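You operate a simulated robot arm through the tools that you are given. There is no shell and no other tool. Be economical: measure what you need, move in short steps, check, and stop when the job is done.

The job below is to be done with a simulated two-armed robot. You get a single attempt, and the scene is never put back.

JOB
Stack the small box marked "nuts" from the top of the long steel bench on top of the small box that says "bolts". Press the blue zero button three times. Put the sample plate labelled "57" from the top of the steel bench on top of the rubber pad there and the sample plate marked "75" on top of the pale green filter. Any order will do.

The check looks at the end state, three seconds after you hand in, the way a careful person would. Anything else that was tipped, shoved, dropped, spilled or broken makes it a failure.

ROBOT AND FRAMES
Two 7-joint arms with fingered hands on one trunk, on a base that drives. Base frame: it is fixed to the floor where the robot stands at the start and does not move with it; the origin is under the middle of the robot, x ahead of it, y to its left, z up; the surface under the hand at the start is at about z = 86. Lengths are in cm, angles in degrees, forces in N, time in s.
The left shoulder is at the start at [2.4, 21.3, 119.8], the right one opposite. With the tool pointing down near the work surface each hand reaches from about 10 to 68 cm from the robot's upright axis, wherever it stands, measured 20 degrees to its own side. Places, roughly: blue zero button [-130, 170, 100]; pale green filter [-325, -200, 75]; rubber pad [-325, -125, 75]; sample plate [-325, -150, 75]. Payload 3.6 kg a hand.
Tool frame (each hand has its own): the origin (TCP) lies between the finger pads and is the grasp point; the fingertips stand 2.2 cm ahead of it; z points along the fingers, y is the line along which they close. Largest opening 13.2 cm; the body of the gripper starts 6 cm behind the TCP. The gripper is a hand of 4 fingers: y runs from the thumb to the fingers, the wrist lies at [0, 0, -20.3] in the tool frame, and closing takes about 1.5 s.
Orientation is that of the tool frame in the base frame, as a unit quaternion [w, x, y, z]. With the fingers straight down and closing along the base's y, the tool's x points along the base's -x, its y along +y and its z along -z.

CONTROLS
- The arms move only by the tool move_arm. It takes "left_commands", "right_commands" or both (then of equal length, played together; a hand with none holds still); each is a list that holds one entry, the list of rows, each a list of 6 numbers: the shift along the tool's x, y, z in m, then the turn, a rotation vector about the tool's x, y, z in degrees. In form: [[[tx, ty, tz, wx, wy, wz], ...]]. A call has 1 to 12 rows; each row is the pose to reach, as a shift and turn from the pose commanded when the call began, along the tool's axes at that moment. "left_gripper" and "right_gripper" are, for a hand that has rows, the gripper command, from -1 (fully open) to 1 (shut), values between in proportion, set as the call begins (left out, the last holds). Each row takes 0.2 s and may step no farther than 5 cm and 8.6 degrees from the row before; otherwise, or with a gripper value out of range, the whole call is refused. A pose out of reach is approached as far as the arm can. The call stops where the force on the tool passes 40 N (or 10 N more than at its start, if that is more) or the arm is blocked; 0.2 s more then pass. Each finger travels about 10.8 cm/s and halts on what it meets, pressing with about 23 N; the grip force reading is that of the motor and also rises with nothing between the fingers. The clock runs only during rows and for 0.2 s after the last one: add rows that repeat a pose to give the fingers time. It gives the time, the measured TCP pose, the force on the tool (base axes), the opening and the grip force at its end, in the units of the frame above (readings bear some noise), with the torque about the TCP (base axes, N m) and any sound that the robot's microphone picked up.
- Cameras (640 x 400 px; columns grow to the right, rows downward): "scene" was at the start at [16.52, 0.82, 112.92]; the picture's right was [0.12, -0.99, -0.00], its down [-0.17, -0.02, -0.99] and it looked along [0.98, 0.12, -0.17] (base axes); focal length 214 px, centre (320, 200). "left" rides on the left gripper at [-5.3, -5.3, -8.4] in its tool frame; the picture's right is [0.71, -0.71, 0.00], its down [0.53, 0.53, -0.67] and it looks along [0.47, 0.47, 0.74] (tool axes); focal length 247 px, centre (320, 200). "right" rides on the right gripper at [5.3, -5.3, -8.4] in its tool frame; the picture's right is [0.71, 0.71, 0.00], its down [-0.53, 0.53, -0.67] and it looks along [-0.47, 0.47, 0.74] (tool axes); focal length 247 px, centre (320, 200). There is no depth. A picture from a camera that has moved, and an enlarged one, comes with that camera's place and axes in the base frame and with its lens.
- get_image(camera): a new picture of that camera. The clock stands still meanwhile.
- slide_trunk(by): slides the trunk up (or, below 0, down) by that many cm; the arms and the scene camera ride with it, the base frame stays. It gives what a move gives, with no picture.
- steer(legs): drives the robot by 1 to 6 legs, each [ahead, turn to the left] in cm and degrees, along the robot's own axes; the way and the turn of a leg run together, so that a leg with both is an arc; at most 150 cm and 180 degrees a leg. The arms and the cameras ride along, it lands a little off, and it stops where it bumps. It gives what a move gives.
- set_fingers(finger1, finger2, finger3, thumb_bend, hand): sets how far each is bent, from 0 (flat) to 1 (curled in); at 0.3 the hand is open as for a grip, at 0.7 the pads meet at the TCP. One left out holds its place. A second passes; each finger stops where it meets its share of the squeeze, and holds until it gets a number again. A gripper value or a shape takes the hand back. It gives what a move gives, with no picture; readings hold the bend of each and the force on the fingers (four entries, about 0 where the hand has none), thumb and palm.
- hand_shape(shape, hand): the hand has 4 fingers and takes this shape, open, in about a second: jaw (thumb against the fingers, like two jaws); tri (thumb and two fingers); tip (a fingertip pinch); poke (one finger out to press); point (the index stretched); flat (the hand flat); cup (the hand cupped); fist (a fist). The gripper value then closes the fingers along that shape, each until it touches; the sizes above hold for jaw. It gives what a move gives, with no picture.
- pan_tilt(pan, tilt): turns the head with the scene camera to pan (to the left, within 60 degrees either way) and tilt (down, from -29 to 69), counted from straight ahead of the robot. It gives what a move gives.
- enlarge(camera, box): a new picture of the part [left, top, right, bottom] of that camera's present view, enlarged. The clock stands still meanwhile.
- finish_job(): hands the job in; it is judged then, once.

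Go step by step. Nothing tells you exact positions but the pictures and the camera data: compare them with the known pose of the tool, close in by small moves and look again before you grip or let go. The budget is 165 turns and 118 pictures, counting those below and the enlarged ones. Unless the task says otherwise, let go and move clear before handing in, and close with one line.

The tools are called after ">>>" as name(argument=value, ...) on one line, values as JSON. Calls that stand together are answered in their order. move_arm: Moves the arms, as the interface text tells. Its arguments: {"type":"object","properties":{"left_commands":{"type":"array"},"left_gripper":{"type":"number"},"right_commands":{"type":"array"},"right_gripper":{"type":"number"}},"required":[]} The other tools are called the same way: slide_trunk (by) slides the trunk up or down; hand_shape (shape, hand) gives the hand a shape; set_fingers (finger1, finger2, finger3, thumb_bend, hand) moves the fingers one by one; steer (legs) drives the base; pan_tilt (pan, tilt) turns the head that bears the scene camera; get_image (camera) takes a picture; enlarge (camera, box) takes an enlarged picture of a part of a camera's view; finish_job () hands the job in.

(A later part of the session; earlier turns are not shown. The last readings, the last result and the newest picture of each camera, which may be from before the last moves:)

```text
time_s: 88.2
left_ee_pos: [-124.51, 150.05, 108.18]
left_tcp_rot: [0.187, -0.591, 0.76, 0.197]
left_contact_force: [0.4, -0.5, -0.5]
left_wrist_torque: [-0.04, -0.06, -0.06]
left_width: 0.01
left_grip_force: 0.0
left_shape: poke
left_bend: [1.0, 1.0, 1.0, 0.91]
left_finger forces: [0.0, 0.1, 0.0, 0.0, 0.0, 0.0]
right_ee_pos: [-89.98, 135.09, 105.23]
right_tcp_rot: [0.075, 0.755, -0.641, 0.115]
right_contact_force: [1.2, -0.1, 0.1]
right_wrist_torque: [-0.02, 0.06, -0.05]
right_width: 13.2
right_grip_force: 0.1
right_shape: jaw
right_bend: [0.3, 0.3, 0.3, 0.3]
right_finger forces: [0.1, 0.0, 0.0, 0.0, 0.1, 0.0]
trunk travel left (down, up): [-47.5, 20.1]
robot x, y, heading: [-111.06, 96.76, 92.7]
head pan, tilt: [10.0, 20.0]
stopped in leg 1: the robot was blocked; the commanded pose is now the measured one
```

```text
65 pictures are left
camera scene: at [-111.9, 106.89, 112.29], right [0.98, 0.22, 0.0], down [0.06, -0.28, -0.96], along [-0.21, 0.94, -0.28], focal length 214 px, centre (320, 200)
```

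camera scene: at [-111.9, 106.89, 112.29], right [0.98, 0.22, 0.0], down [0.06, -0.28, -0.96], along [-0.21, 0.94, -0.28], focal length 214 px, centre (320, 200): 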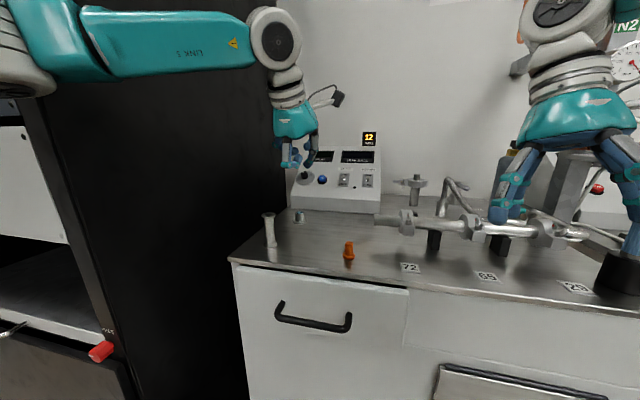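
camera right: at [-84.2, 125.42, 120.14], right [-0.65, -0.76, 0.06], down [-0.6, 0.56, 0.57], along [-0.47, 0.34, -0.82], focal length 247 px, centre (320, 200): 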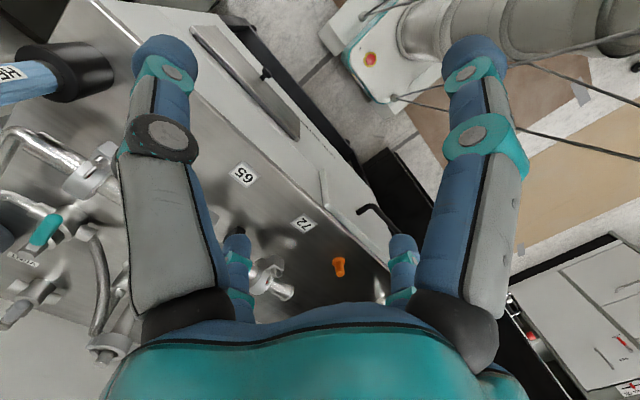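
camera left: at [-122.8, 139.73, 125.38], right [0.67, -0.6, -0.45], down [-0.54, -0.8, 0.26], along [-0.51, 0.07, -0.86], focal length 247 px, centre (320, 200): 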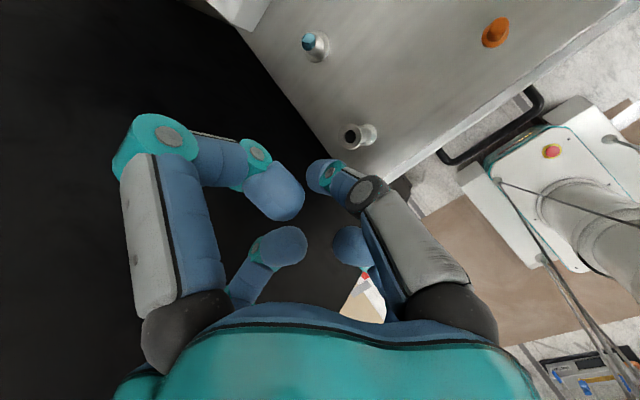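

Both hands are drifting down and forward. I'll lift both straight away.

>>> move_arm(left_commands=[[[0, 0, -0.03, 0, 0, 0], [0, 0, -0.06, 0, 0, 0], [0, 0, -0.09, 0, 0, 0]]], right_commands=[[[0, 0, -0.03, 0, 0, 0], [0, 0, -0.06, 0, 0, 0], [0, 0, -0.09, 0, 0, 0]]])

>>> get_image(camera="scene")

```text
time_s: 88.5
left_ee_pos: [-124.36, 151.85, 107.36]
left_tcp_rot: [0.181, -0.587, 0.768, 0.181]
left_contact_force: [-0.1, 0.5, -0.5]
left_wrist_torque: [-0.03, -0.02, 0.0]
left_width: 0.06
left_grip_force: 0.1
left_shape: poke
left_bend: [1.0, 1.0, 1.0, 0.91]
left_finger forces: [0.0, 0.0, 0.0, 0.0, 0.1, 0.1]
right_ee_pos: [-90.36, 137.17, 105.49]
right_tcp_rot: [0.086, 0.753, -0.639, 0.129]
right_contact_force: [0.9, 0.1, -0.2]
right_wrist_torque: [0.01, 0.03, -0.02]
right_width: 13.19
right_grip_force: 0.0
right_shape: jaw
right_bend: [0.3, 0.3, 0.3, 0.3]
right_finger forces: [0.1, 0.0, 0.1, 0.0, 0.1, 0.0]
trunk travel left (down, up): [-47.5, 20.1]
robot x, y, heading: [-110.65, 96.51, 92.9]
head pan, tilt: [10.0, 20.0]
stopped in row 1 (left hand): the arm was blocked; the commanded pose is now the measured one
```

```text
64 pictures are left
camera scene: at [-112.55, 106.68, 112.46], right [0.97, 0.22, 0.0], down [0.06, -0.28, -0.96], along [-0.21, 0.93, -0.28], focal length 214 px, centre (320, 200)
```

scene: 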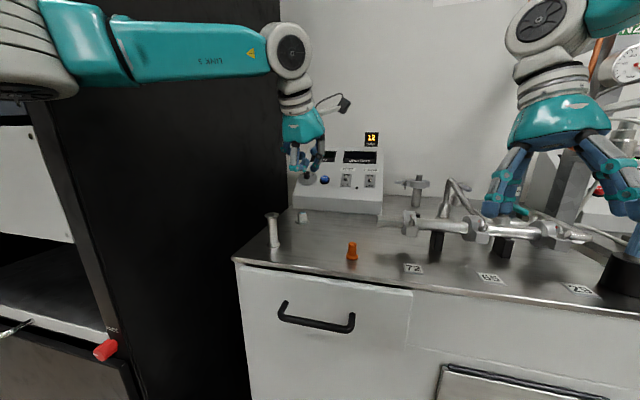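

The left upper arm appears to be against the black rack. I'll lift the right hand alone first, then ease the left hand away.

>>> move_arm(right_commands=[[[0, 0, -0.03, 0, 0, 0], [0, 0, -0.06, 0, 0, 0], [0, 0, -0.1, 0, 0, 0]]])

>>> get_image(camera="left")

>>> pan_tilt(pan=60, tilt=20)

>>> get_image(camera="scene")

```text
time_s: 88.8
left_ee_pos: [-123.2, 156.44, 103.76]
left_tcp_rot: [0.167, -0.582, 0.779, 0.16]
left_contact_force: [5.0, 2.9, -1.8]
left_wrist_torque: [-0.17, 0.42, 0.22]
left_width: 0.02
left_grip_force: 0.1
left_shape: poke
left_bend: [1.0, 1.0, 1.0, 0.91]
left_finger forces: [0.0, 0.0, 0.0, 0.0, 0.1, 0.0]
right_ee_pos: [-89.64, 142.15, 103.86]
right_tcp_rot: [0.107, 0.749, -0.637, 0.145]
right_contact_force: [0.8, 5.5, 1.3]
right_wrist_torque: [-0.45, 0.08, -0.09]
right_width: 13.19
right_grip_force: 0.2
right_shape: jaw
right_bend: [0.3, 0.3, 0.3, 0.3]
right_finger forces: [0.0, 0.1, 0.0, 0.0, 0.0, 0.0]
trunk travel left (down, up): [-47.5, 20.1]
robot x, y, heading: [-111.09, 96.5, 92.6]
head pan, tilt: [10.0, 20.0]
stopped in row 1 (left hand): the arm was blocked; the commanded pose is now the measured one
```

```text
63 pictures are left
camera left: at [-117.26, 155.88, 113.31], right [0.49, -0.8, -0.35], down [-0.7, -0.6, 0.39], along [-0.52, 0.05, -0.85], focal length 247 px, centre (320, 200)
```

left: 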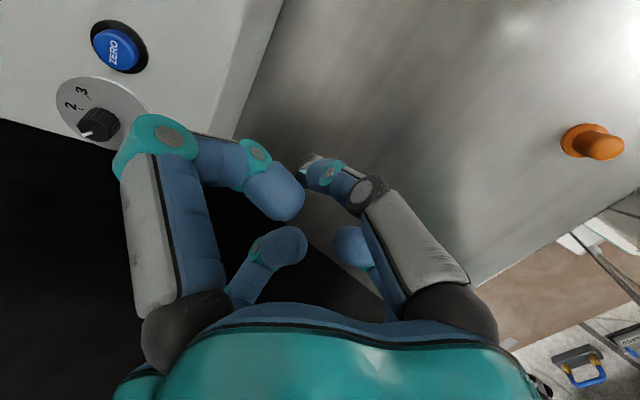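

```text
time_s: 90.0
left_ee_pos: [-120.68, 156.47, 103.13]
left_tcp_rot: [0.161, -0.579, 0.785, 0.152]
left_contact_force: [-0.5, 0.1, 0.4]
left_wrist_torque: [-0.02, -0.02, -0.02]
left_width: 0.03
left_grip_force: 0.1
left_shape: poke
left_bend: [1.0, 1.0, 1.0, 0.91]
left_finger forces: [0.0, 0.1, 0.0, 0.1, 0.0, 0.0]
right_ee_pos: [-88.54, 142.8, 103.97]
right_tcp_rot: [0.108, 0.748, -0.641, 0.136]
right_contact_force: [-0.3, -0.2, -0.5]
right_wrist_torque: [-0.02, 0.02, 0.04]
right_width: 13.19
right_grip_force: 0.1
right_shape: jaw
right_bend: [0.3, 0.3, 0.3, 0.3]
right_finger forces: [0.1, 0.0, 0.0, 0.1, 0.0, 0.1]
trunk travel left (down, up): [-47.5, 20.1]
robot x, y, heading: [-110.41, 96.81, 92.3]
head pan, tilt: [60.0, 20.0]
```

```text
62 pictures are left
camera scene: at [-117.14, 107.61, 111.47], right [0.47, 0.88, -0.01], down [0.28, -0.15, -0.95], along [-0.84, 0.44, -0.32], focal length 214 px, centre (320, 200)
```

scene: 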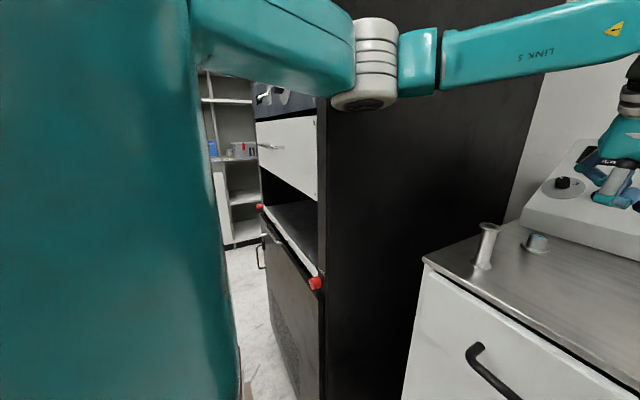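

The arm is now calm; the left elbow is beside the rack. I'll lift the right hand and pull it back toward the robot.

>>> move_arm(right_commands=[[[0.009, 0, -0.024, 0, 0, 0], [0.017, 0, -0.047, 0, 0, 0], [0.05, 0.004, -0.05, 0, 0, 0], [0.085, 0.008, -0.05, 0, 0, 0], [0.12, 0.012, -0.05, 0, 0, 0], [0.16, 0.018, -0.047, 0, 0, 0]]])

>>> get_image(camera="right")

```text
time_s: 91.6
left_ee_pos: [-120.09, 155.9, 103.43]
left_tcp_rot: [0.165, -0.572, 0.79, 0.15]
left_contact_force: [0.6, 0.7, -0.3]
left_wrist_torque: [-0.03, -0.04, -0.01]
left_width: 0.02
left_grip_force: 0.1
left_shape: poke
left_bend: [1.0, 1.0, 1.0, 0.91]
left_finger forces: [0.1, 0.0, 0.0, 0.0, 0.0, 0.0]
right_ee_pos: [-89.0, 129.13, 114.16]
right_tcp_rot: [0.106, 0.748, -0.64, 0.137]
right_contact_force: [-0.1, 0.4, 0.0]
right_wrist_torque: [-0.01, 0.01, 0.01]
right_width: 13.21
right_grip_force: 0.0
right_shape: jaw
right_bend: [0.3, 0.3, 0.3, 0.3]
right_finger forces: [0.0, 0.0, 0.0, 0.1, 0.0, 0.0]
trunk travel left (down, up): [-47.5, 20.1]
robot x, y, heading: [-110.85, 96.37, 91.9]
head pan, tilt: [60.0, 20.0]
stopped in row 6 (right hand): the arm was blocked; the commanded pose is now the measured one
```

```text
61 pictures are left
camera right: at [-83.56, 127.6, 123.93], right [-0.6, -0.77, 0.23], down [-0.64, 0.63, 0.44], along [-0.48, 0.12, -0.87], focal length 247 px, centre (320, 200)
```

right: 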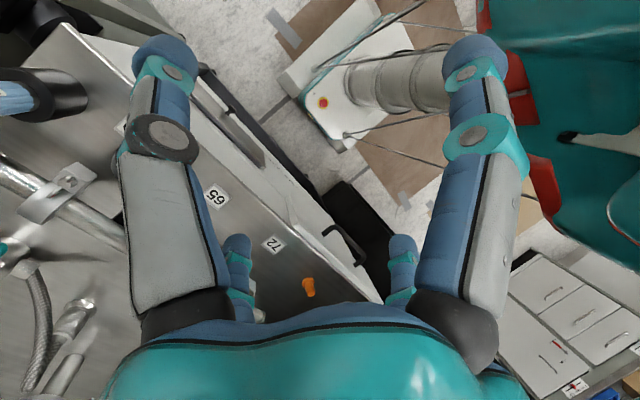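

The right hand is clear. Now I'll pull the left hand up and back toward the robot so the elbow leaves the rack.

>>> move_arm(left_commands=[[[-0.014, -0.009, -0.022, 0, 0, 0], [-0.027, -0.017, -0.043, 0, 0, 0], [0.0, -0.034, -0.065, 0, 0, 0], [0.03, -0.045, -0.085, 0, 0, 0], [0.06, -0.058, -0.105, 0, 0, 0], [0.095, -0.07, -0.128, 0, 0, 0], [0.13, -0.085, -0.15, 0, 0, 0], [0.17, -0.1, -0.17, 0, 0, 0]]])

>>> get_image(camera="scene")

```text
time_s: 93.6
left_ee_pos: [-112.04, 131.68, 110.57]
left_tcp_rot: [0.183, -0.516, 0.83, 0.113]
left_contact_force: [0.9, 0.8, 0.2]
left_wrist_torque: [-0.06, 0.05, 0.02]
left_width: 0.02
left_grip_force: 0.1
left_shape: poke
left_bend: [1.0, 1.0, 1.0, 0.91]
left_finger forces: [0.0, 0.0, 0.0, 0.0, 0.1, 0.0]
right_ee_pos: [-87.76, 131.41, 115.73]
right_tcp_rot: [0.115, 0.702, -0.693, 0.118]
right_contact_force: [-0.7, 1.2, 1.4]
right_wrist_torque: [-0.08, 0.02, -0.01]
right_width: 13.22
right_grip_force: 0.0
right_shape: jaw
right_bend: [0.3, 0.3, 0.3, 0.3]
right_finger forces: [0.0, 0.0, 0.0, 0.0, 0.0, 0.0]
trunk travel left (down, up): [-47.5, 20.1]
robot x, y, heading: [-111.08, 98.78, 87.8]
head pan, tilt: [60.0, 20.0]
stopped in row 8 (right hand): the arm was blocked; the commanded pose is now the measured one
```

```text
60 pictures are left
camera scene: at [-107.08, 110.72, 113.12], right [0.53, 0.85, -0.06], down [0.18, -0.18, -0.97], along [-0.83, 0.5, -0.25], focal length 214 px, centre (320, 200)
```

scene: 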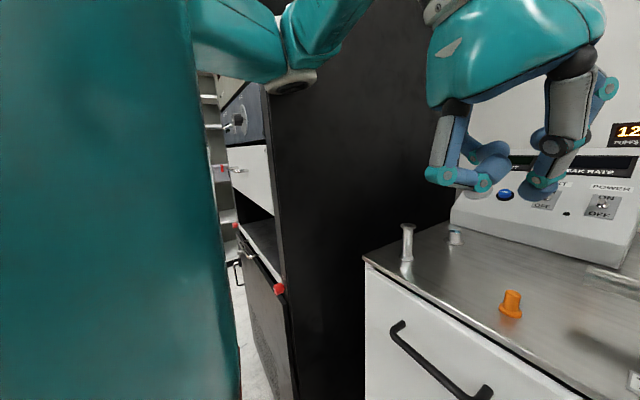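

The robot is leaning a bit from the elbow contact. I'll drive straight back to slide clear of the rack.

>>> steer(legs=[[-15, 0]])

>>> get_image(camera="scene")

```text
time_s: 94.3
left_ee_pos: [-133.57, 129.8, 106.21]
left_tcp_rot: [0.317, -0.499, 0.806, 0.005]
left_contact_force: [-1.4, -11.1, 1.2]
left_wrist_torque: [0.81, -0.06, 0.42]
left_width: 0.01
left_grip_force: 0.0
left_shape: poke
left_bend: [1.0, 1.0, 1.0, 0.91]
left_finger forces: [0.0, 0.1, 0.0, 0.1, 0.0, 0.0]
right_ee_pos: [-115.87, 130.92, 117.07]
right_tcp_rot: [-0.018, -0.67, 0.717, -0.192]
right_contact_force: [-6.3, 1.2, -5.9]
right_wrist_torque: [-0.33, -0.62, 0.12]
right_width: 13.22
right_grip_force: 0.0
right_shape: jaw
right_bend: [0.3, 0.3, 0.3, 0.3]
right_finger forces: [0.1, 0.0, 0.0, 0.0, 0.1, 0.1]
trunk travel left (down, up): [-47.5, 20.1]
robot x, y, heading: [-111.21, 97.95, 88.8]
head pan, tilt: [60.0, 20.0]
stopped in leg 1: the robot was blocked; the commanded pose is now the measured one
```

```text
59 pictures are left
camera scene: at [-124.83, 108.69, 111.26], right [0.51, 0.86, 0.04], down [0.34, -0.16, -0.93], along [-0.79, 0.49, -0.37], focal length 214 px, centre (320, 200)
```

scene: 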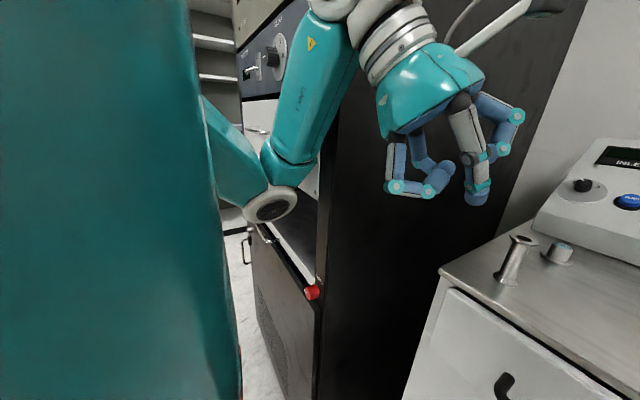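

The arm has come off and the body is swaying. I'll let it settle with small holding rows.

>>> move_arm(right_commands=[[[0, 0, 0, 0, 0, 0], [0, 0, 0, 0, 0, 0], [0, 0, 0, 0, 0, 0], [0, 0, 0, 0, 0, 0], [0, 0, 0, 0, 0, 0]]])

>>> get_image(camera="scene")

>>> get_image(camera="left")

```text
time_s: 94.7
left_ee_pos: [-126.28, 132.4, 106.7]
left_tcp_rot: [0.271, -0.541, 0.796, 0.019]
left_contact_force: [0.2, -0.4, -0.7]
left_wrist_torque: [-0.02, -0.02, 0.04]
left_width: 0.01
left_grip_force: 0.1
left_shape: poke
left_bend: [1.0, 1.0, 1.0, 0.91]
left_finger forces: [0.0, 0.1, 0.0, 0.1, 0.0, 0.0]
right_ee_pos: [-107.41, 134.69, 117.09]
right_tcp_rot: [-0.055, -0.69, 0.704, -0.156]
right_contact_force: [0.4, 0.6, 1.0]
right_wrist_torque: [-0.04, 0.07, -0.02]
right_width: 13.21
right_grip_force: 0.0
right_shape: jaw
right_bend: [0.3, 0.3, 0.3, 0.3]
right_finger forces: [0.1, 0.0, 0.1, 0.0, 0.0, 0.0]
trunk travel left (down, up): [-47.5, 20.1]
robot x, y, heading: [-112.37, 100.48, 95.5]
head pan, tilt: [60.0, 20.0]
stopped in row 1 (left hand): the arm was blocked; the commanded pose is now the measured one
```

```text
58 pictures are left
camera scene: at [-120.37, 109.39, 111.57], right [0.42, 0.91, 0.01], down [0.3, -0.12, -0.95], along [-0.86, 0.4, -0.32], focal length 214 px, centre (320, 200)
```

scene: 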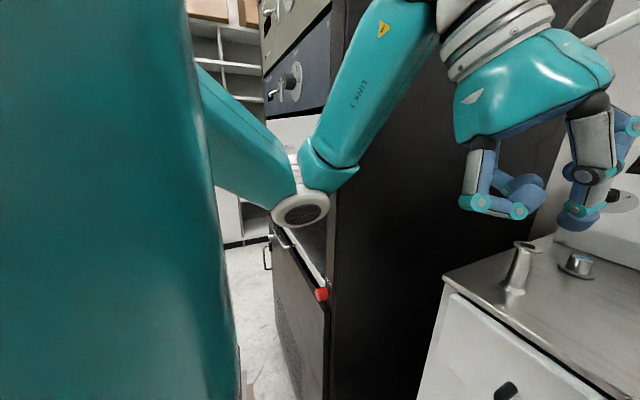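

```text
57 pictures are left
camera left: at [-123.62, 132.06, 117.67], right [0.42, -0.9, -0.13], down [-0.88, -0.44, 0.19], along [-0.23, 0.03, -0.97], focal length 247 px, centre (320, 200)
```

left: 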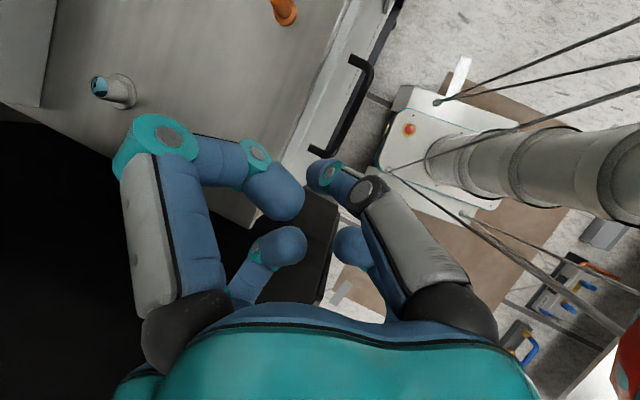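

The body is nearly level again. I'll try reversing away from the cabinet again.

>>> steer(legs=[[-10, 0]])

>>> get_image(camera="scene")

```text
time_s: 95.8
left_ee_pos: [-127.77, 123.48, 106.72]
left_tcp_rot: [0.275, -0.552, 0.787, 0.022]
left_contact_force: [0.1, -0.1, 0.1]
left_wrist_torque: [0.03, 0.0, 0.05]
left_width: 0.0
left_grip_force: 0.0
left_shape: poke
left_bend: [1.0, 1.0, 1.0, 0.91]
left_finger forces: [0.0, 0.0, 0.0, 0.0, 0.1, 0.0]
right_ee_pos: [-109.19, 125.93, 117.06]
right_tcp_rot: [0.051, 0.698, -0.696, 0.163]
right_contact_force: [0.2, -0.8, 1.1]
right_wrist_torque: [0.02, -0.04, 0.0]
right_width: 13.2
right_grip_force: 0.1
right_shape: jaw
right_bend: [0.3, 0.3, 0.3, 0.3]
right_finger forces: [0.1, 0.1, 0.0, 0.0, 0.1, 0.1]
trunk travel left (down, up): [-47.5, 20.1]
robot x, y, heading: [-111.61, 90.62, 94.6]
head pan, tilt: [60.0, 20.0]
```

```text
56 pictures are left
camera scene: at [-120.66, 101.76, 111.27], right [0.43, 0.9, 0.0], down [0.31, -0.15, -0.94], along [-0.85, 0.4, -0.34], focal length 214 px, centre (320, 200)
```

scene: 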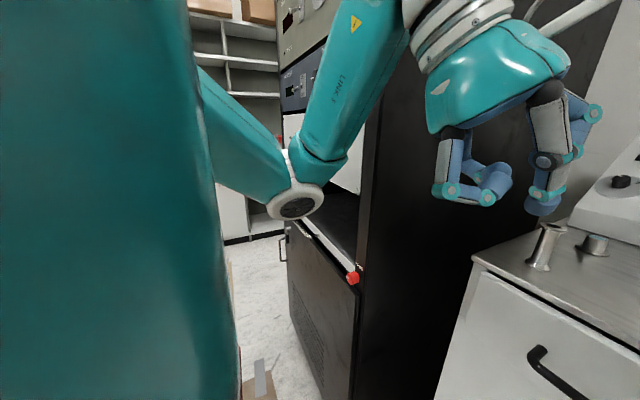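

Free and level again. I'll straighten the right hand and move it outward, then reposition the robot to the right so the left elbow stays clear of the rack.

>>> move_arm(right_commands=[[[0.014, -0.035, 0.01, -1.7, -3.6, -0.9], [0.028, -0.07, 0.02, -3.4, -7.2, -1.8], [0.043, -0.105, 0.031, -5.1, -10.8, -2.8], [0.058, -0.14, 0.042, -6.8, -14.4, -3.8], [0.072, -0.176, 0.052, -8.4, -17.8, -4.7]]])

>>> steer(legs=[[-22, 0], [0, -60], [28, 0], [0, 60]])

>>> pan_tilt(pan=15, tilt=25)

>>> get_image(camera="scene")

```text
time_s: 97.0
left_ee_pos: [-127.78, 123.7, 106.67]
left_tcp_rot: [0.274, -0.551, 0.787, 0.022]
left_contact_force: [0.7, 0.2, -0.5]
left_wrist_torque: [-0.03, 0.01, 0.0]
left_width: 0.03
left_grip_force: 0.0
left_shape: poke
left_bend: [1.0, 1.0, 1.0, 0.91]
left_finger forces: [0.1, 0.0, 0.0, 0.0, 0.0, 0.0]
right_ee_pos: [-91.34, 118.25, 117.02]
right_tcp_rot: [0.001, 0.736, -0.677, -0.001]
right_contact_force: [0.5, -1.1, 1.0]
right_wrist_torque: [0.0, -0.01, 0.0]
right_width: 13.2
right_grip_force: 0.1
right_shape: jaw
right_bend: [0.3, 0.3, 0.3, 0.3]
right_finger forces: [0.0, 0.0, 0.0, 0.1, 0.1, 0.1]
trunk travel left (down, up): [-47.5, 20.1]
robot x, y, heading: [-111.25, 90.55, 94.7]
head pan, tilt: [60.0, 20.0]
```

```text
time_s: 101.3
left_ee_pos: [-89.52, 99.88, 106.87]
left_tcp_rot: [0.249, -0.095, 0.957, -0.115]
left_contact_force: [0.2, -1.2, -0.4]
left_wrist_torque: [0.04, -0.01, 0.03]
left_width: 0.0
left_grip_force: 0.0
left_shape: poke
left_bend: [1.0, 1.0, 1.0, 0.91]
left_finger forces: [0.0, 0.0, 0.0, 0.0, 0.1, 0.0]
right_ee_pos: [-75.2, 66.11, 117.09]
right_tcp_rot: [0.0, -0.312, 0.95, 0.001]
right_contact_force: [0.3, -0.2, -0.1]
right_wrist_torque: [0.03, 0.03, 0.02]
right_width: 13.22
right_grip_force: 0.0
right_shape: jaw
right_bend: [0.3, 0.3, 0.3, 0.3]
right_finger forces: [0.0, 0.0, 0.0, 0.0, 0.0, 0.0]
trunk travel left (down, up): [-47.5, 20.1]
robot x, y, heading: [-112.07, 71.8, 35.6]
head pan, tilt: [60.0, 20.0]
stopped in leg 2: the robot was blocked; the commanded pose is now the measured one
```

```text
time_s: 102.5
left_ee_pos: [-89.7, 100.11, 106.8]
left_tcp_rot: [0.249, -0.097, 0.957, -0.116]
left_contact_force: [-0.2, -0.3, 0.5]
left_wrist_torque: [0.01, -0.01, -0.03]
left_width: 0.01
left_grip_force: 0.0
left_shape: poke
left_bend: [1.0, 1.0, 1.0, 0.91]
left_finger forces: [0.0, 0.1, 0.0, 0.0, 0.1, 0.0]
right_ee_pos: [-75.35, 66.3, 117.08]
right_tcp_rot: [0.0, -0.312, 0.95, 0.0]
right_contact_force: [-0.4, 0.3, 1.1]
right_wrist_torque: [0.02, 0.01, 0.0]
right_width: 13.19
right_grip_force: 0.1
right_shape: jaw
right_bend: [0.3, 0.3, 0.3, 0.3]
right_finger forces: [0.1, 0.0, 0.0, 0.0, 0.1, 0.0]
trunk travel left (down, up): [-47.5, 20.1]
robot x, y, heading: [-111.72, 71.6, 35.4]
head pan, tilt: [15.0, 25.0]
```

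```text
55 pictures are left
camera scene: at [-100.1, 83.05, 110.43], right [0.77, -0.64, 0.0], down [-0.27, -0.33, -0.91], along [0.58, 0.7, -0.42], focal length 214 px, centre (320, 200)
```

scene: 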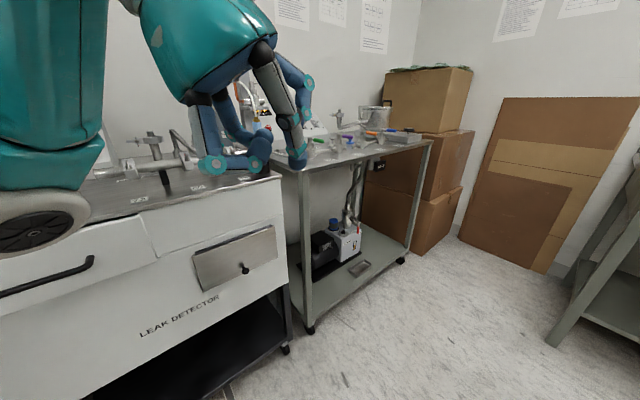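

The left elbow hangs low near the cabinet. I'll turn back slightly and bring the left hand up and upright so the elbow lifts clear.

>>> steer(legs=[[-6, 12]])

>>> move_arm(left_commands=[[[0.002, 0.006, -0.025, -4.3, 4.7, -4.6], [0.005, 0.013, -0.05, -8.6, 9.4, -9.2], [0.008, 0.02, -0.075, -12.9, 14.1, -13.8], [0.01, 0.026, -0.1, -17.3, 18.8, -18.4], [0.013, 0.033, -0.124, -21.7, 23.6, -23.2], [0.013, 0.033, -0.124, -21.7, 23.6, -23.2]]])

>>> pan_tilt(pan=50, tilt=20)

>>> get_image(camera="scene")

```text
time_s: 103.7
left_ee_pos: [-100.9, 100.04, 106.8]
left_tcp_rot: [0.262, -0.197, 0.941, -0.088]
left_contact_force: [0.3, -1.0, 0.6]
left_wrist_torque: [0.03, 0.0, -0.01]
left_width: 0.01
left_grip_force: 0.0
left_shape: poke
left_bend: [1.0, 1.0, 1.0, 0.91]
left_finger forces: [0.0, 0.0, 0.0, 0.0, 0.1, 0.0]
right_ee_pos: [-79.67, 69.98, 117.16]
right_tcp_rot: [0.0, -0.414, 0.91, 0.001]
right_contact_force: [-0.6, -1.4, 0.4]
right_wrist_torque: [0.06, -0.04, 0.0]
right_width: 13.2
right_grip_force: 0.0
right_shape: jaw
right_bend: [0.3, 0.3, 0.3, 0.3]
right_finger forces: [0.1, 0.0, 0.0, 0.0, 0.0, 0.0]
trunk travel left (down, up): [-47.5, 20.1]
robot x, y, heading: [-115.92, 66.72, 47.8]
head pan, tilt: [15.0, 25.0]
```

```text
time_s: 105.1
left_ee_pos: [-109.64, 103.46, 115.86]
left_tcp_rot: [0.0, -0.404, 0.915, 0.0]
left_contact_force: [-0.3, -0.2, -0.1]
left_wrist_torque: [0.03, 0.04, 0.0]
left_width: 0.0
left_grip_force: 0.1
left_shape: poke
left_bend: [1.0, 1.0, 1.0, 0.91]
left_finger forces: [0.1, 0.1, 0.1, 0.0, 0.0, 0.0]
right_ee_pos: [-79.42, 70.24, 117.18]
right_tcp_rot: [0.0, -0.413, 0.911, 0.0]
right_contact_force: [-0.8, -0.4, 0.3]
right_wrist_torque: [0.0, 0.0, -0.01]
right_width: 13.2
right_grip_force: 0.0
right_shape: jaw
right_bend: [0.3, 0.3, 0.3, 0.3]
right_finger forces: [0.0, 0.0, 0.0, 0.1, 0.0, 0.0]
trunk travel left (down, up): [-47.5, 20.1]
robot x, y, heading: [-116.03, 67.51, 47.8]
head pan, tilt: [15.0, 25.0]
```

```text
time_s: 106.1
left_ee_pos: [-109.67, 103.47, 115.95]
left_tcp_rot: [0.001, -0.404, 0.915, 0.0]
left_contact_force: [0.1, -0.1, 0.2]
left_wrist_torque: [-0.02, -0.01, 0.0]
left_width: 0.0
left_grip_force: 0.1
left_shape: poke
left_bend: [1.0, 1.0, 1.0, 0.91]
left_finger forces: [0.0, 0.0, 0.0, 0.0, 0.1, 0.0]
right_ee_pos: [-79.49, 70.28, 117.09]
right_tcp_rot: [0.0, -0.413, 0.911, 0.001]
right_contact_force: [0.2, -0.4, -0.2]
right_wrist_torque: [0.01, 0.01, 0.01]
right_width: 13.2
right_grip_force: 0.0
right_shape: jaw
right_bend: [0.3, 0.3, 0.3, 0.3]
right_finger forces: [0.0, 0.0, 0.0, 0.1, 0.1, 0.0]
trunk travel left (down, up): [-47.5, 20.1]
robot x, y, heading: [-116.14, 67.68, 47.7]
head pan, tilt: [50.0, 20.0]
```

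```text
54 pictures are left
camera scene: at [-112.32, 82.05, 111.23], right [0.99, 0.13, 0.0], down [0.05, -0.34, -0.94], along [-0.13, 0.93, -0.34], focal length 214 px, centre (320, 200)
```

scene: 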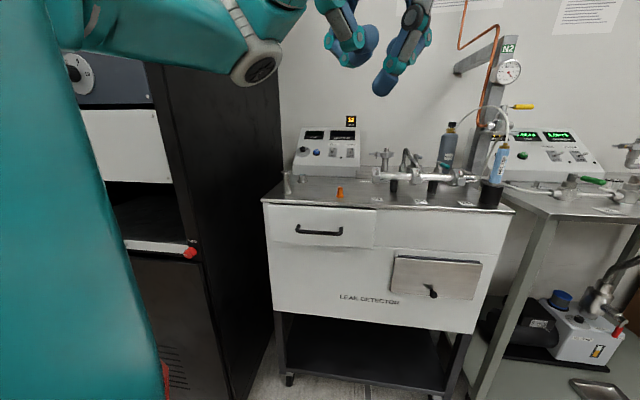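

Everything on the cabinet is still in place. I'll reposition to about (-88, 76) and face the console from the right.

>>> steer(legs=[[0, -33], [29, 0], [0, 88]])

>>> set_fingers(hand="left", finger1=1, finger2=0.68, finger3=1, thumb_bend=0.7)

>>> get_image(camera="left")

```text
time_s: 112.7
left_ee_pos: [-105.85, 106.96, 115.87]
left_tcp_rot: [0.002, -0.689, 0.724, -0.001]
left_contact_force: [-0.1, -0.8, -1.5]
left_wrist_torque: [0.02, -0.07, -0.01]
left_width: 0.0
left_grip_force: 0.1
left_shape: poke
left_bend: [1.0, 1.0, 1.0, 0.91]
left_finger forces: [0.1, 0.0, 0.0, 0.1, 0.1, 0.0]
right_ee_pos: [-61.73, 100.66, 117.47]
right_tcp_rot: [0.004, -0.697, 0.717, 0.0]
right_contact_force: [-0.2, -1.0, 1.0]
right_wrist_torque: [0.02, -0.08, -0.01]
right_width: 13.2
right_grip_force: 0.1
right_shape: jaw
right_bend: [0.3, 0.3, 0.3, 0.3]
right_finger forces: [0.0, 0.0, 0.0, 0.0, 0.1, 0.1]
trunk travel left (down, up): [-47.5, 20.1]
robot x, y, heading: [-83.22, 74.85, 88.9]
head pan, tilt: [50.0, 20.0]
stopped in leg 3: the robot was blocked; the commanded pose is now the measured one
```

```text
time_s: 113.7
left_ee_pos: [-105.54, 106.92, 115.92]
left_tcp_rot: [0.001, -0.689, 0.725, 0.0]
left_contact_force: [1.2, 0.0, -0.2]
left_wrist_torque: [0.01, 0.02, -0.01]
left_width: 0.9
left_grip_force: 0.0
left_shape: fingers
left_bend: [0.98, 0.68, 0.98, 0.7]
left_finger forces: [0.0, 0.0, 0.1, 0.0, 0.0, 0.1]
right_ee_pos: [-61.18, 100.7, 117.29]
right_tcp_rot: [0.0, -0.696, 0.718, 0.0]
right_contact_force: [-0.1, 0.6, 0.6]
right_wrist_torque: [0.02, -0.01, 0.04]
right_width: 13.21
right_grip_force: 0.1
right_shape: jaw
right_bend: [0.3, 0.3, 0.3, 0.3]
right_finger forces: [0.1, 0.0, 0.1, 0.0, 0.0, 0.0]
trunk travel left (down, up): [-47.5, 20.1]
robot x, y, heading: [-83.49, 74.84, 88.9]
head pan, tilt: [50.0, 20.0]
```

```text
53 pictures are left
camera left: at [-99.95, 112.05, 124.38], right [0.67, -0.74, 0.0], down [-0.55, -0.5, 0.67], along [-0.49, -0.45, -0.75], focal length 247 px, centre (320, 200)
```

left: 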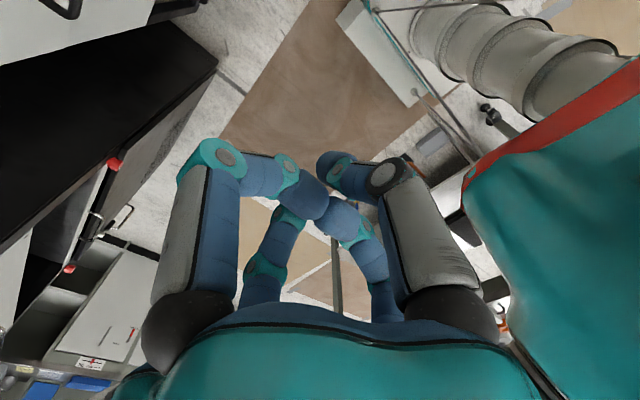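

I want to see which finger leads in this hand shape, so I'll look at the left hand with the scene camera.

>>> pan_tilt(pan=50, tilt=-5)

>>> get_image(camera="scene")

>>> hand_shape(hand="left", shape="point")

>>> get_image(camera="scene")

```text
time_s: 114.6
left_ee_pos: [-105.56, 107.0, 116.03]
left_tcp_rot: [0.001, -0.689, 0.725, 0.0]
left_contact_force: [0.0, -0.8, -0.2]
left_wrist_torque: [0.0, 0.02, 0.0]
left_width: 0.9
left_grip_force: 0.0
left_shape: fingers
left_bend: [0.98, 0.68, 0.98, 0.7]
left_finger forces: [0.0, 0.0, 0.0, 0.0, 0.0, 0.1]
right_ee_pos: [-61.1, 100.56, 117.2]
right_tcp_rot: [0.0, -0.697, 0.718, 0.0]
right_contact_force: [-0.4, 0.5, -0.8]
right_wrist_torque: [-0.03, 0.0, -0.02]
right_width: 13.17
right_grip_force: 0.2
right_shape: jaw
right_bend: [0.3, 0.3, 0.3, 0.3]
right_finger forces: [0.1, 0.0, 0.0, 0.0, 0.0, 0.1]
trunk travel left (down, up): [-47.5, 20.1]
robot x, y, heading: [-83.14, 74.86, 88.7]
head pan, tilt: [50.0, -5.0]
```

```text
52 pictures are left
camera scene: at [-90.06, 88.09, 115.23], right [0.66, 0.75, 0.0], down [-0.07, 0.06, -1.0], along [-0.75, 0.66, 0.09], focal length 214 px, centre (320, 200)
```

scene: 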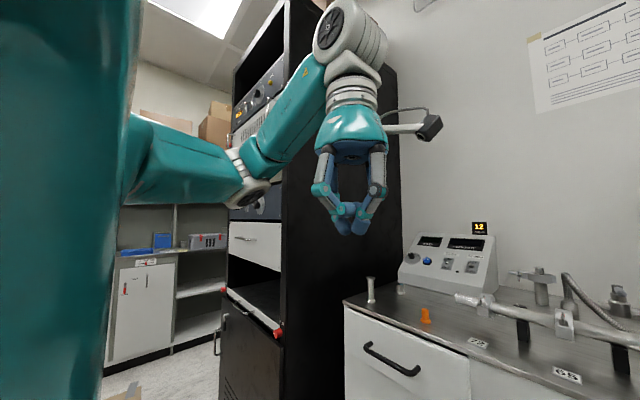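

```text
time_s: 115.5
left_ee_pos: [-105.5, 106.98, 115.98]
left_tcp_rot: [0.001, -0.689, 0.725, -0.001]
left_contact_force: [0.0, -0.7, 1.0]
left_wrist_torque: [0.02, -0.01, 0.0]
left_width: 12.61
left_grip_force: 0.1
left_shape: point
left_bend: [0.7, 0.79, 0.92, 0.51]
left_finger forces: [0.0, 0.1, 0.0, 0.0, 0.0, 0.0]
right_ee_pos: [-61.18, 100.4, 117.29]
right_tcp_rot: [0.001, -0.696, 0.718, 0.0]
right_contact_force: [0.2, -0.4, -0.1]
right_wrist_torque: [-0.01, 0.01, 0.0]
right_width: 13.2
right_grip_force: 0.1
right_shape: jaw
right_bend: [0.3, 0.3, 0.3, 0.3]
right_finger forces: [0.1, 0.0, 0.0, 0.1, 0.0, 0.0]
trunk travel left (down, up): [-47.5, 20.1]
robot x, y, heading: [-83.14, 74.73, 89.3]
head pan, tilt: [50.0, -5.0]
```

```text
51 pictures are left
camera scene: at [-90.06, 88.09, 115.24], right [0.66, 0.75, 0.0], down [-0.07, 0.06, -1.0], along [-0.75, 0.66, 0.09], focal length 214 px, centre (320, 200)
```

scene: 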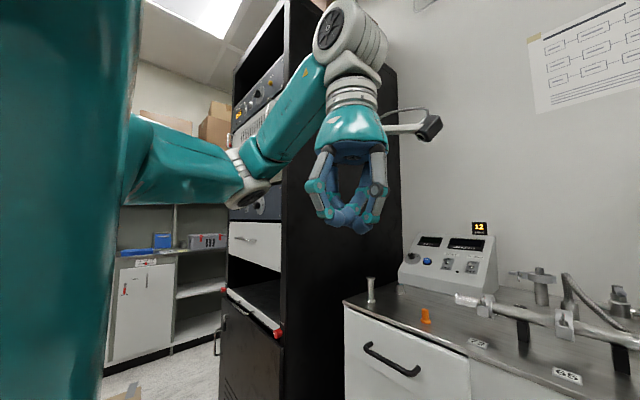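

The turn was probably stopped by gear on the floor behind. I'll drive forward first, then turn a little left, and reset the finger shape.

>>> steer(legs=[[12, 0], [0, 13]])

>>> set_fingers(hand="left", finger1=1, finger2=0.7, finger3=1, thumb_bend=0.7)

>>> pan_tilt(pan=30, tilt=15)

>>> get_image(camera="scene")

```text
time_s: 117.6
left_ee_pos: [-111.88, 113.3, 115.98]
left_tcp_rot: [-0.001, 0.766, -0.643, 0.0]
left_contact_force: [0.3, -0.8, 0.1]
left_wrist_torque: [0.04, -0.03, -0.02]
left_width: 0.0
left_grip_force: 0.3
left_shape: point
left_bend: [0.7, 1.0, 0.98, 0.83]
left_finger forces: [0.1, 0.0, 0.0, 0.1, 0.1, 0.0]
right_ee_pos: [-67.2, 116.82, 117.33]
right_tcp_rot: [-0.001, 0.772, -0.636, -0.001]
right_contact_force: [1.4, 0.2, -0.1]
right_wrist_torque: [-0.01, 0.03, 0.02]
right_width: 13.21
right_grip_force: 0.0
right_shape: jaw
right_bend: [0.3, 0.3, 0.3, 0.3]
right_finger forces: [0.0, 0.0, 0.0, 0.1, 0.1, 0.1]
trunk travel left (down, up): [-47.5, 20.1]
robot x, y, heading: [-81.89, 86.85, 101.7]
head pan, tilt: [50.0, -5.0]
```

```text
time_s: 118.6
left_ee_pos: [-111.84, 113.35, 115.95]
left_tcp_rot: [-0.001, 0.765, -0.643, 0.0]
left_contact_force: [0.8, -0.7, -0.4]
left_wrist_torque: [0.0, -0.04, 0.0]
left_width: 1.52
left_grip_force: 0.2
left_shape: fingers
left_bend: [0.91, 0.7, 1.0, 0.7]
left_finger forces: [0.0, 0.0, 0.0, 0.0, 0.0, 0.0]
right_ee_pos: [-67.22, 116.89, 117.35]
right_tcp_rot: [-0.001, 0.772, -0.635, 0.001]
right_contact_force: [-0.1, -0.1, 0.1]
right_wrist_torque: [0.0, 0.02, 0.01]
right_width: 13.21
right_grip_force: 0.1
right_shape: jaw
right_bend: [0.3, 0.3, 0.3, 0.3]
right_finger forces: [0.0, 0.0, 0.1, 0.1, 0.0, 0.0]
trunk travel left (down, up): [-47.5, 20.1]
robot x, y, heading: [-82.12, 86.96, 101.7]
head pan, tilt: [50.0, -5.0]
```

```text
time_s: 119.4
left_ee_pos: [-111.94, 113.26, 115.98]
left_tcp_rot: [-0.002, 0.766, -0.643, 0.0]
left_contact_force: [0.3, 0.0, -0.6]
left_wrist_torque: [0.0, 0.03, 0.0]
left_width: 1.51
left_grip_force: 0.0
left_shape: fingers
left_bend: [0.91, 0.7, 1.0, 0.7]
left_finger forces: [0.0, 0.0, 0.1, 0.0, 0.0, 0.1]
right_ee_pos: [-67.1, 116.87, 117.23]
right_tcp_rot: [-0.001, 0.772, -0.636, 0.001]
right_contact_force: [-0.3, 0.2, 0.1]
right_wrist_torque: [-0.01, 0.01, 0.02]
right_width: 13.19
right_grip_force: 0.0
right_shape: jaw
right_bend: [0.3, 0.3, 0.3, 0.3]
right_finger forces: [0.0, 0.0, 0.0, 0.0, 0.0, 0.0]
trunk travel left (down, up): [-47.5, 20.1]
robot x, y, heading: [-82.6, 86.81, 101.5]
head pan, tilt: [30.0, 15.0]
```

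```text
50 pictures are left
camera scene: at [-90.31, 101.41, 112.06], right [0.75, 0.67, 0.0], down [0.17, -0.19, -0.97], along [-0.64, 0.72, -0.26], focal length 214 px, centre (320, 200)
```

scene: 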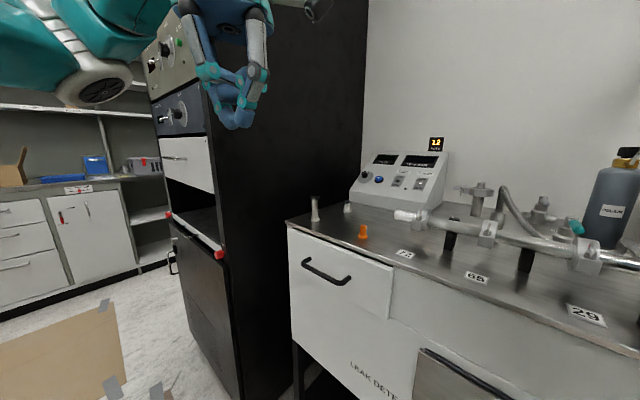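

I'd like to stand at about (-95, 96) with heading 98, so the left arm reaches without its elbow touching the rack.

>>> steer(legs=[[0, 60], [13, 0], [0, -63], [4, 0]])

>>> pan_tilt(pan=25, tilt=15)

>>> get_image(camera="scene")

```text
time_s: 121.5
left_ee_pos: [-121.53, 90.89, 116.13]
left_tcp_rot: [-0.003, 0.927, -0.376, -0.001]
left_contact_force: [-0.5, -0.8, -1.2]
left_wrist_torque: [0.05, -0.02, -0.04]
left_width: 1.52
left_grip_force: 0.1
left_shape: fingers
left_bend: [0.91, 0.7, 1.0, 0.7]
left_finger forces: [0.0, 0.0, 0.0, 0.1, 0.1, 0.1]
right_ee_pos: [-87.48, 119.99, 117.42]
right_tcp_rot: [-0.002, 0.93, -0.367, 0.0]
right_contact_force: [0.0, -0.8, 0.4]
right_wrist_torque: [0.03, -0.02, 0.0]
right_width: 13.2
right_grip_force: 0.2
right_shape: jaw
right_bend: [0.3, 0.3, 0.3, 0.3]
right_finger forces: [0.0, 0.0, 0.0, 0.0, 0.1, 0.1]
trunk travel left (down, up): [-47.5, 20.1]
robot x, y, heading: [-80.58, 88.72, 138.3]
head pan, tilt: [30.0, 15.0]
stopped in leg 1: the robot was blocked; the commanded pose is now the measured one
```

```text
time_s: 122.2
left_ee_pos: [-121.22, 91.14, 116.07]
left_tcp_rot: [-0.002, 0.926, -0.377, -0.001]
left_contact_force: [0.6, 0.9, -0.9]
left_wrist_torque: [-0.02, 0.02, -0.01]
left_width: 1.52
left_grip_force: 0.1
left_shape: fingers
left_bend: [0.91, 0.7, 1.0, 0.7]
left_finger forces: [0.0, 0.0, 0.0, 0.0, 0.0, 0.0]
right_ee_pos: [-87.24, 120.35, 117.35]
right_tcp_rot: [0.001, 0.93, -0.367, 0.0]
right_contact_force: [-0.4, -0.2, -0.4]
right_wrist_torque: [-0.01, 0.01, 0.03]
right_width: 13.16
right_grip_force: 0.1
right_shape: jaw
right_bend: [0.3, 0.3, 0.3, 0.3]
right_finger forces: [0.1, 0.0, 0.1, 0.1, 0.0, 0.1]
trunk travel left (down, up): [-47.5, 20.1]
robot x, y, heading: [-80.43, 88.91, 138.3]
head pan, tilt: [25.0, 15.0]
```

```text
49 pictures are left
camera scene: at [-95.32, 96.49, 112.05], right [0.29, 0.96, 0.0], down [0.25, -0.08, -0.97], along [-0.92, 0.28, -0.26], focal length 214 px, centre (320, 200)
```

scene: 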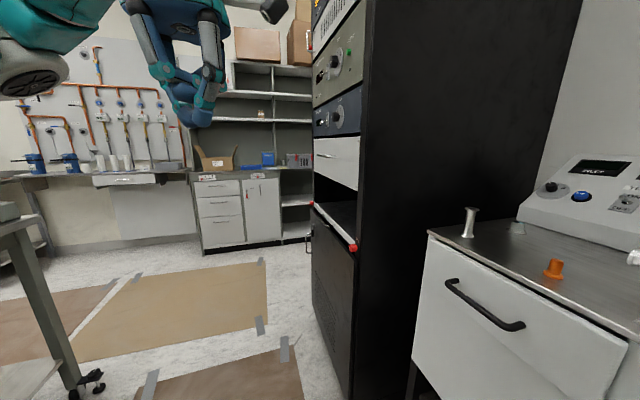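

The front right corner met the cabinet. I'll back up, slide over parallel to the cabinet, then turn and drive in.

>>> steer(legs=[[-12, 0], [0, 30], [24, 0], [0, -70], [9, 0]])

>>> pan_tilt(pan=20, tilt=15)

>>> get_image(camera="scene")

```text
time_s: 125.7
left_ee_pos: [-114.97, 63.21, 116.57]
left_tcp_rot: [-0.001, 0.992, -0.124, -0.008]
left_contact_force: [-0.8, -0.7, -0.8]
left_wrist_torque: [0.05, -0.11, 0.01]
left_width: 1.5
left_grip_force: 0.0
left_shape: fingers
left_bend: [0.91, 0.7, 1.0, 0.7]
left_finger forces: [0.0, 0.0, 0.0, 0.0, 0.0, 0.1]
right_ee_pos: [-99.88, 105.65, 117.83]
right_tcp_rot: [-0.002, 0.994, -0.114, -0.006]
right_contact_force: [-0.7, -0.2, -0.2]
right_wrist_torque: [0.02, -0.06, 0.04]
right_width: 13.21
right_grip_force: 0.1
right_shape: jaw
right_bend: [0.3, 0.3, 0.3, 0.3]
right_finger forces: [0.0, 0.0, 0.0, 0.0, 0.1, 0.0]
trunk travel left (down, up): [-47.5, 20.1]
robot x, y, heading: [-79.17, 84.05, 170.6]
head pan, tilt: [25.0, 15.0]
stopped in leg 3: the robot was blocked; the commanded pose is now the measured one
```

```text
time_s: 126.3
left_ee_pos: [-115.21, 63.46, 116.39]
left_tcp_rot: [-0.001, 0.992, -0.125, -0.007]
left_contact_force: [0.4, 0.8, 0.4]
left_wrist_torque: [-0.01, 0.0, 0.04]
left_width: 1.52
left_grip_force: 0.0
left_shape: fingers
left_bend: [0.91, 0.7, 1.0, 0.7]
left_finger forces: [0.0, 0.0, 0.0, 0.0, 0.1, 0.0]
right_ee_pos: [-100.18, 105.97, 117.56]
right_tcp_rot: [0.0, 0.994, -0.113, -0.005]
right_contact_force: [-0.1, -0.2, -0.3]
right_wrist_torque: [0.0, 0.0, -0.02]
right_width: 13.21
right_grip_force: 0.1
right_shape: jaw
right_bend: [0.3, 0.3, 0.3, 0.3]
right_finger forces: [0.0, 0.0, 0.1, 0.0, 0.0, 0.0]
trunk travel left (down, up): [-47.5, 20.1]
robot x, y, heading: [-79.17, 84.34, 170.4]
head pan, tilt: [20.0, 15.0]
```

```text
48 pictures are left
camera scene: at [-96.33, 83.68, 112.02], right [-0.18, 0.98, 0.0], down [0.26, 0.05, -0.97], along [-0.95, -0.17, -0.26], focal length 214 px, centre (320, 200)
```

scene: 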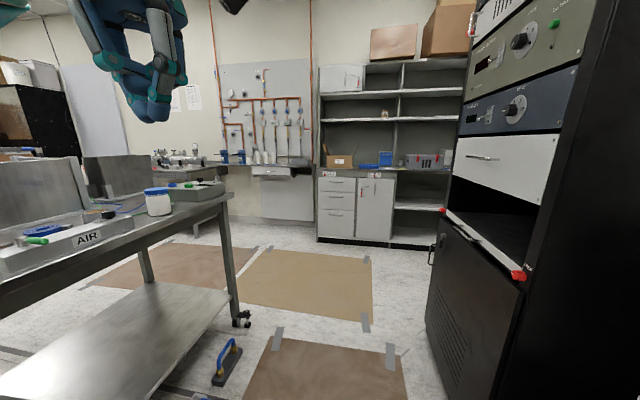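

I'm blocked again with nothing visible ahead, so the right elbow may be what's touching. I'll look right.

>>> pan_tilt(pan=-60, tilt=10)

>>> get_image(camera="scene")

>>> get_image(camera="right")

```text
time_s: 127.8
left_ee_pos: [-115.13, 63.38, 116.52]
left_tcp_rot: [0.0, 0.992, -0.125, -0.007]
left_contact_force: [-0.6, 0.1, 0.3]
left_wrist_torque: [0.0, 0.01, 0.03]
left_width: 1.49
left_grip_force: 0.1
left_shape: fingers
left_bend: [0.91, 0.7, 1.0, 0.7]
left_finger forces: [0.0, 0.0, 0.0, 0.0, 0.1, 0.0]
right_ee_pos: [-99.98, 105.69, 117.73]
right_tcp_rot: [0.0, 0.994, -0.113, -0.006]
right_contact_force: [-0.2, 0.5, 0.1]
right_wrist_torque: [-0.03, 0.01, 0.04]
right_width: 13.22
right_grip_force: 0.1
right_shape: jaw
right_bend: [0.3, 0.3, 0.3, 0.3]
right_finger forces: [0.1, 0.0, 0.1, 0.1, 0.0, 0.0]
trunk travel left (down, up): [-47.5, 20.1]
robot x, y, heading: [-79.08, 84.34, 170.3]
head pan, tilt: [-60.0, 10.0]
```

```text
47 pictures are left
camera scene: at [-90.22, 94.02, 112.87], right [0.94, 0.35, 0.0], down [0.06, -0.16, -0.98], along [-0.34, 0.92, -0.17], focal length 214 px, centre (320, 200)
```

scene: 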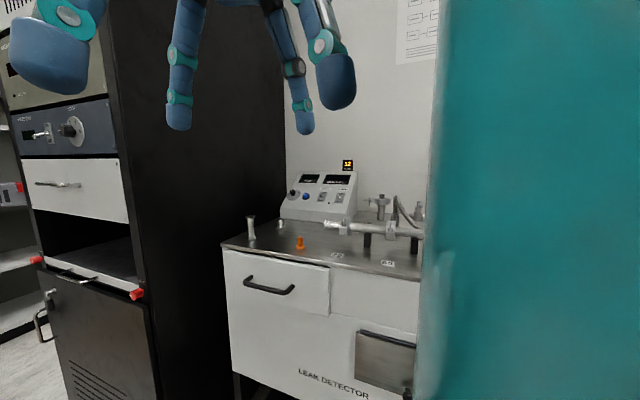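

```text
46 pictures are left
camera right: at [-93.49, 109.73, 125.96], right [0.53, -0.85, -0.01], down [-0.62, -0.4, 0.67], along [-0.57, -0.35, -0.74], focal length 247 px, centre (320, 200)
```

right: 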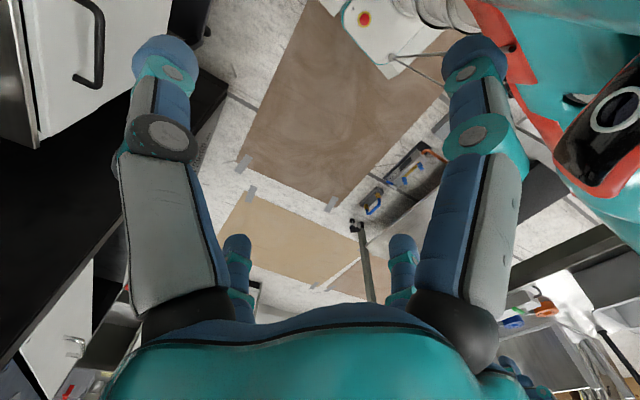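

No obvious contact is visible. I'll back up slightly and retry with a slightly different heading.

>>> steer(legs=[[-3, 0], [0, 8], [18, 0]])

```text
time_s: 130.4
left_ee_pos: [-127.27, 58.63, 116.46]
left_tcp_rot: [0.0, 0.999, -0.054, -0.007]
left_contact_force: [-0.1, 0.6, 0.0]
left_wrist_torque: [0.01, 0.0, 0.0]
left_width: 1.51
left_grip_force: 0.0
left_shape: fingers
left_bend: [0.91, 0.7, 1.0, 0.7]
left_finger forces: [0.1, 0.0, 0.1, 0.0, 0.1, 0.0]
right_ee_pos: [-118.16, 102.72, 117.71]
right_tcp_rot: [0.0, 0.999, -0.044, -0.004]
right_contact_force: [-0.2, -0.2, 1.1]
right_wrist_torque: [-0.02, 0.01, -0.01]
right_width: 13.21
right_grip_force: 0.1
right_shape: jaw
right_bend: [0.3, 0.3, 0.3, 0.3]
right_finger forces: [0.0, 0.0, 0.0, 0.0, 0.1, 0.0]
trunk travel left (down, up): [-47.5, 20.1]
robot x, y, heading: [-94.35, 84.27, 178.5]
head pan, tilt: [-60.0, 10.0]
```

That worked. Now I'll turn to face the console and drive in.

>>> steer(legs=[[0, -80], [10, 0]])

>>> pan_tilt(pan=25, tilt=15)

>>> get_image(camera="scene")

```text
time_s: 133.6
left_ee_pos: [-130.91, 103.61, 116.75]
left_tcp_rot: [-0.002, 0.81, -0.587, -0.007]
left_contact_force: [0.6, 0.4, 0.2]
left_wrist_torque: [-0.01, 0.01, 0.0]
left_width: 1.52
left_grip_force: 0.1
left_shape: fingers
left_bend: [0.91, 0.7, 1.0, 0.7]
left_finger forces: [0.0, 0.0, 0.1, 0.0, 0.1, 0.1]
right_ee_pos: [-87.08, 113.69, 117.75]
right_tcp_rot: [-0.002, 0.817, -0.577, -0.007]
right_contact_force: [0.5, 1.3, -0.4]
right_wrist_torque: [0.01, 0.04, 0.02]
right_width: 13.21
right_grip_force: 0.1
right_shape: jaw
right_bend: [0.3, 0.3, 0.3, 0.3]
right_finger forces: [0.0, 0.0, 0.1, 0.0, 0.1, 0.1]
trunk travel left (down, up): [-47.5, 20.1]
robot x, y, heading: [-98.13, 82.68, 111.1]
head pan, tilt: [-60.0, 10.0]
stopped in leg 1: the robot was blocked; the commanded pose is now the measured one
```

```text
time_s: 135.1
left_ee_pos: [-131.25, 103.52, 116.6]
left_tcp_rot: [-0.004, 0.81, -0.586, -0.007]
left_contact_force: [0.0, 0.7, 0.0]
left_wrist_torque: [0.0, -0.02, 0.0]
left_width: 1.51
left_grip_force: 0.1
left_shape: fingers
left_bend: [0.91, 0.7, 1.0, 0.7]
left_finger forces: [0.0, 0.0, 0.0, 0.0, 0.0, 0.0]
right_ee_pos: [-87.29, 113.44, 117.83]
right_tcp_rot: [-0.004, 0.816, -0.577, -0.005]
right_contact_force: [0.0, -0.2, -0.4]
right_wrist_torque: [0.0, 0.02, -0.01]
right_width: 13.22
right_grip_force: 0.1
right_shape: jaw
right_bend: [0.3, 0.3, 0.3, 0.3]
right_finger forces: [0.1, 0.1, 0.0, 0.0, 0.0, 0.0]
trunk travel left (down, up): [-47.5, 20.1]
robot x, y, heading: [-98.36, 82.47, 111.1]
head pan, tilt: [25.0, 15.0]
```

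```text
45 pictures are left
camera scene: at [-108.28, 95.79, 112.05], right [0.7, 0.72, 0.0], down [0.19, -0.18, -0.97], along [-0.69, 0.67, -0.26], focal length 214 px, centre (320, 200)
```

scene: 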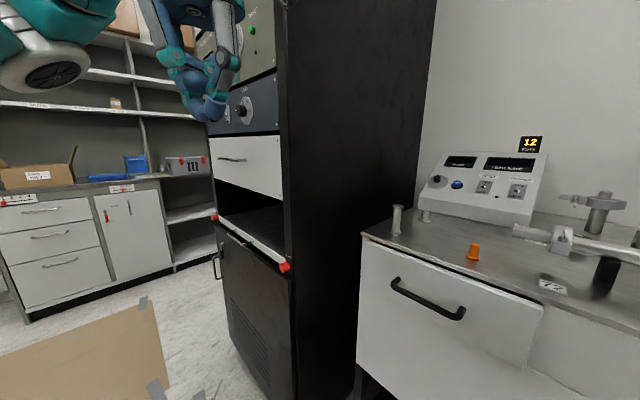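

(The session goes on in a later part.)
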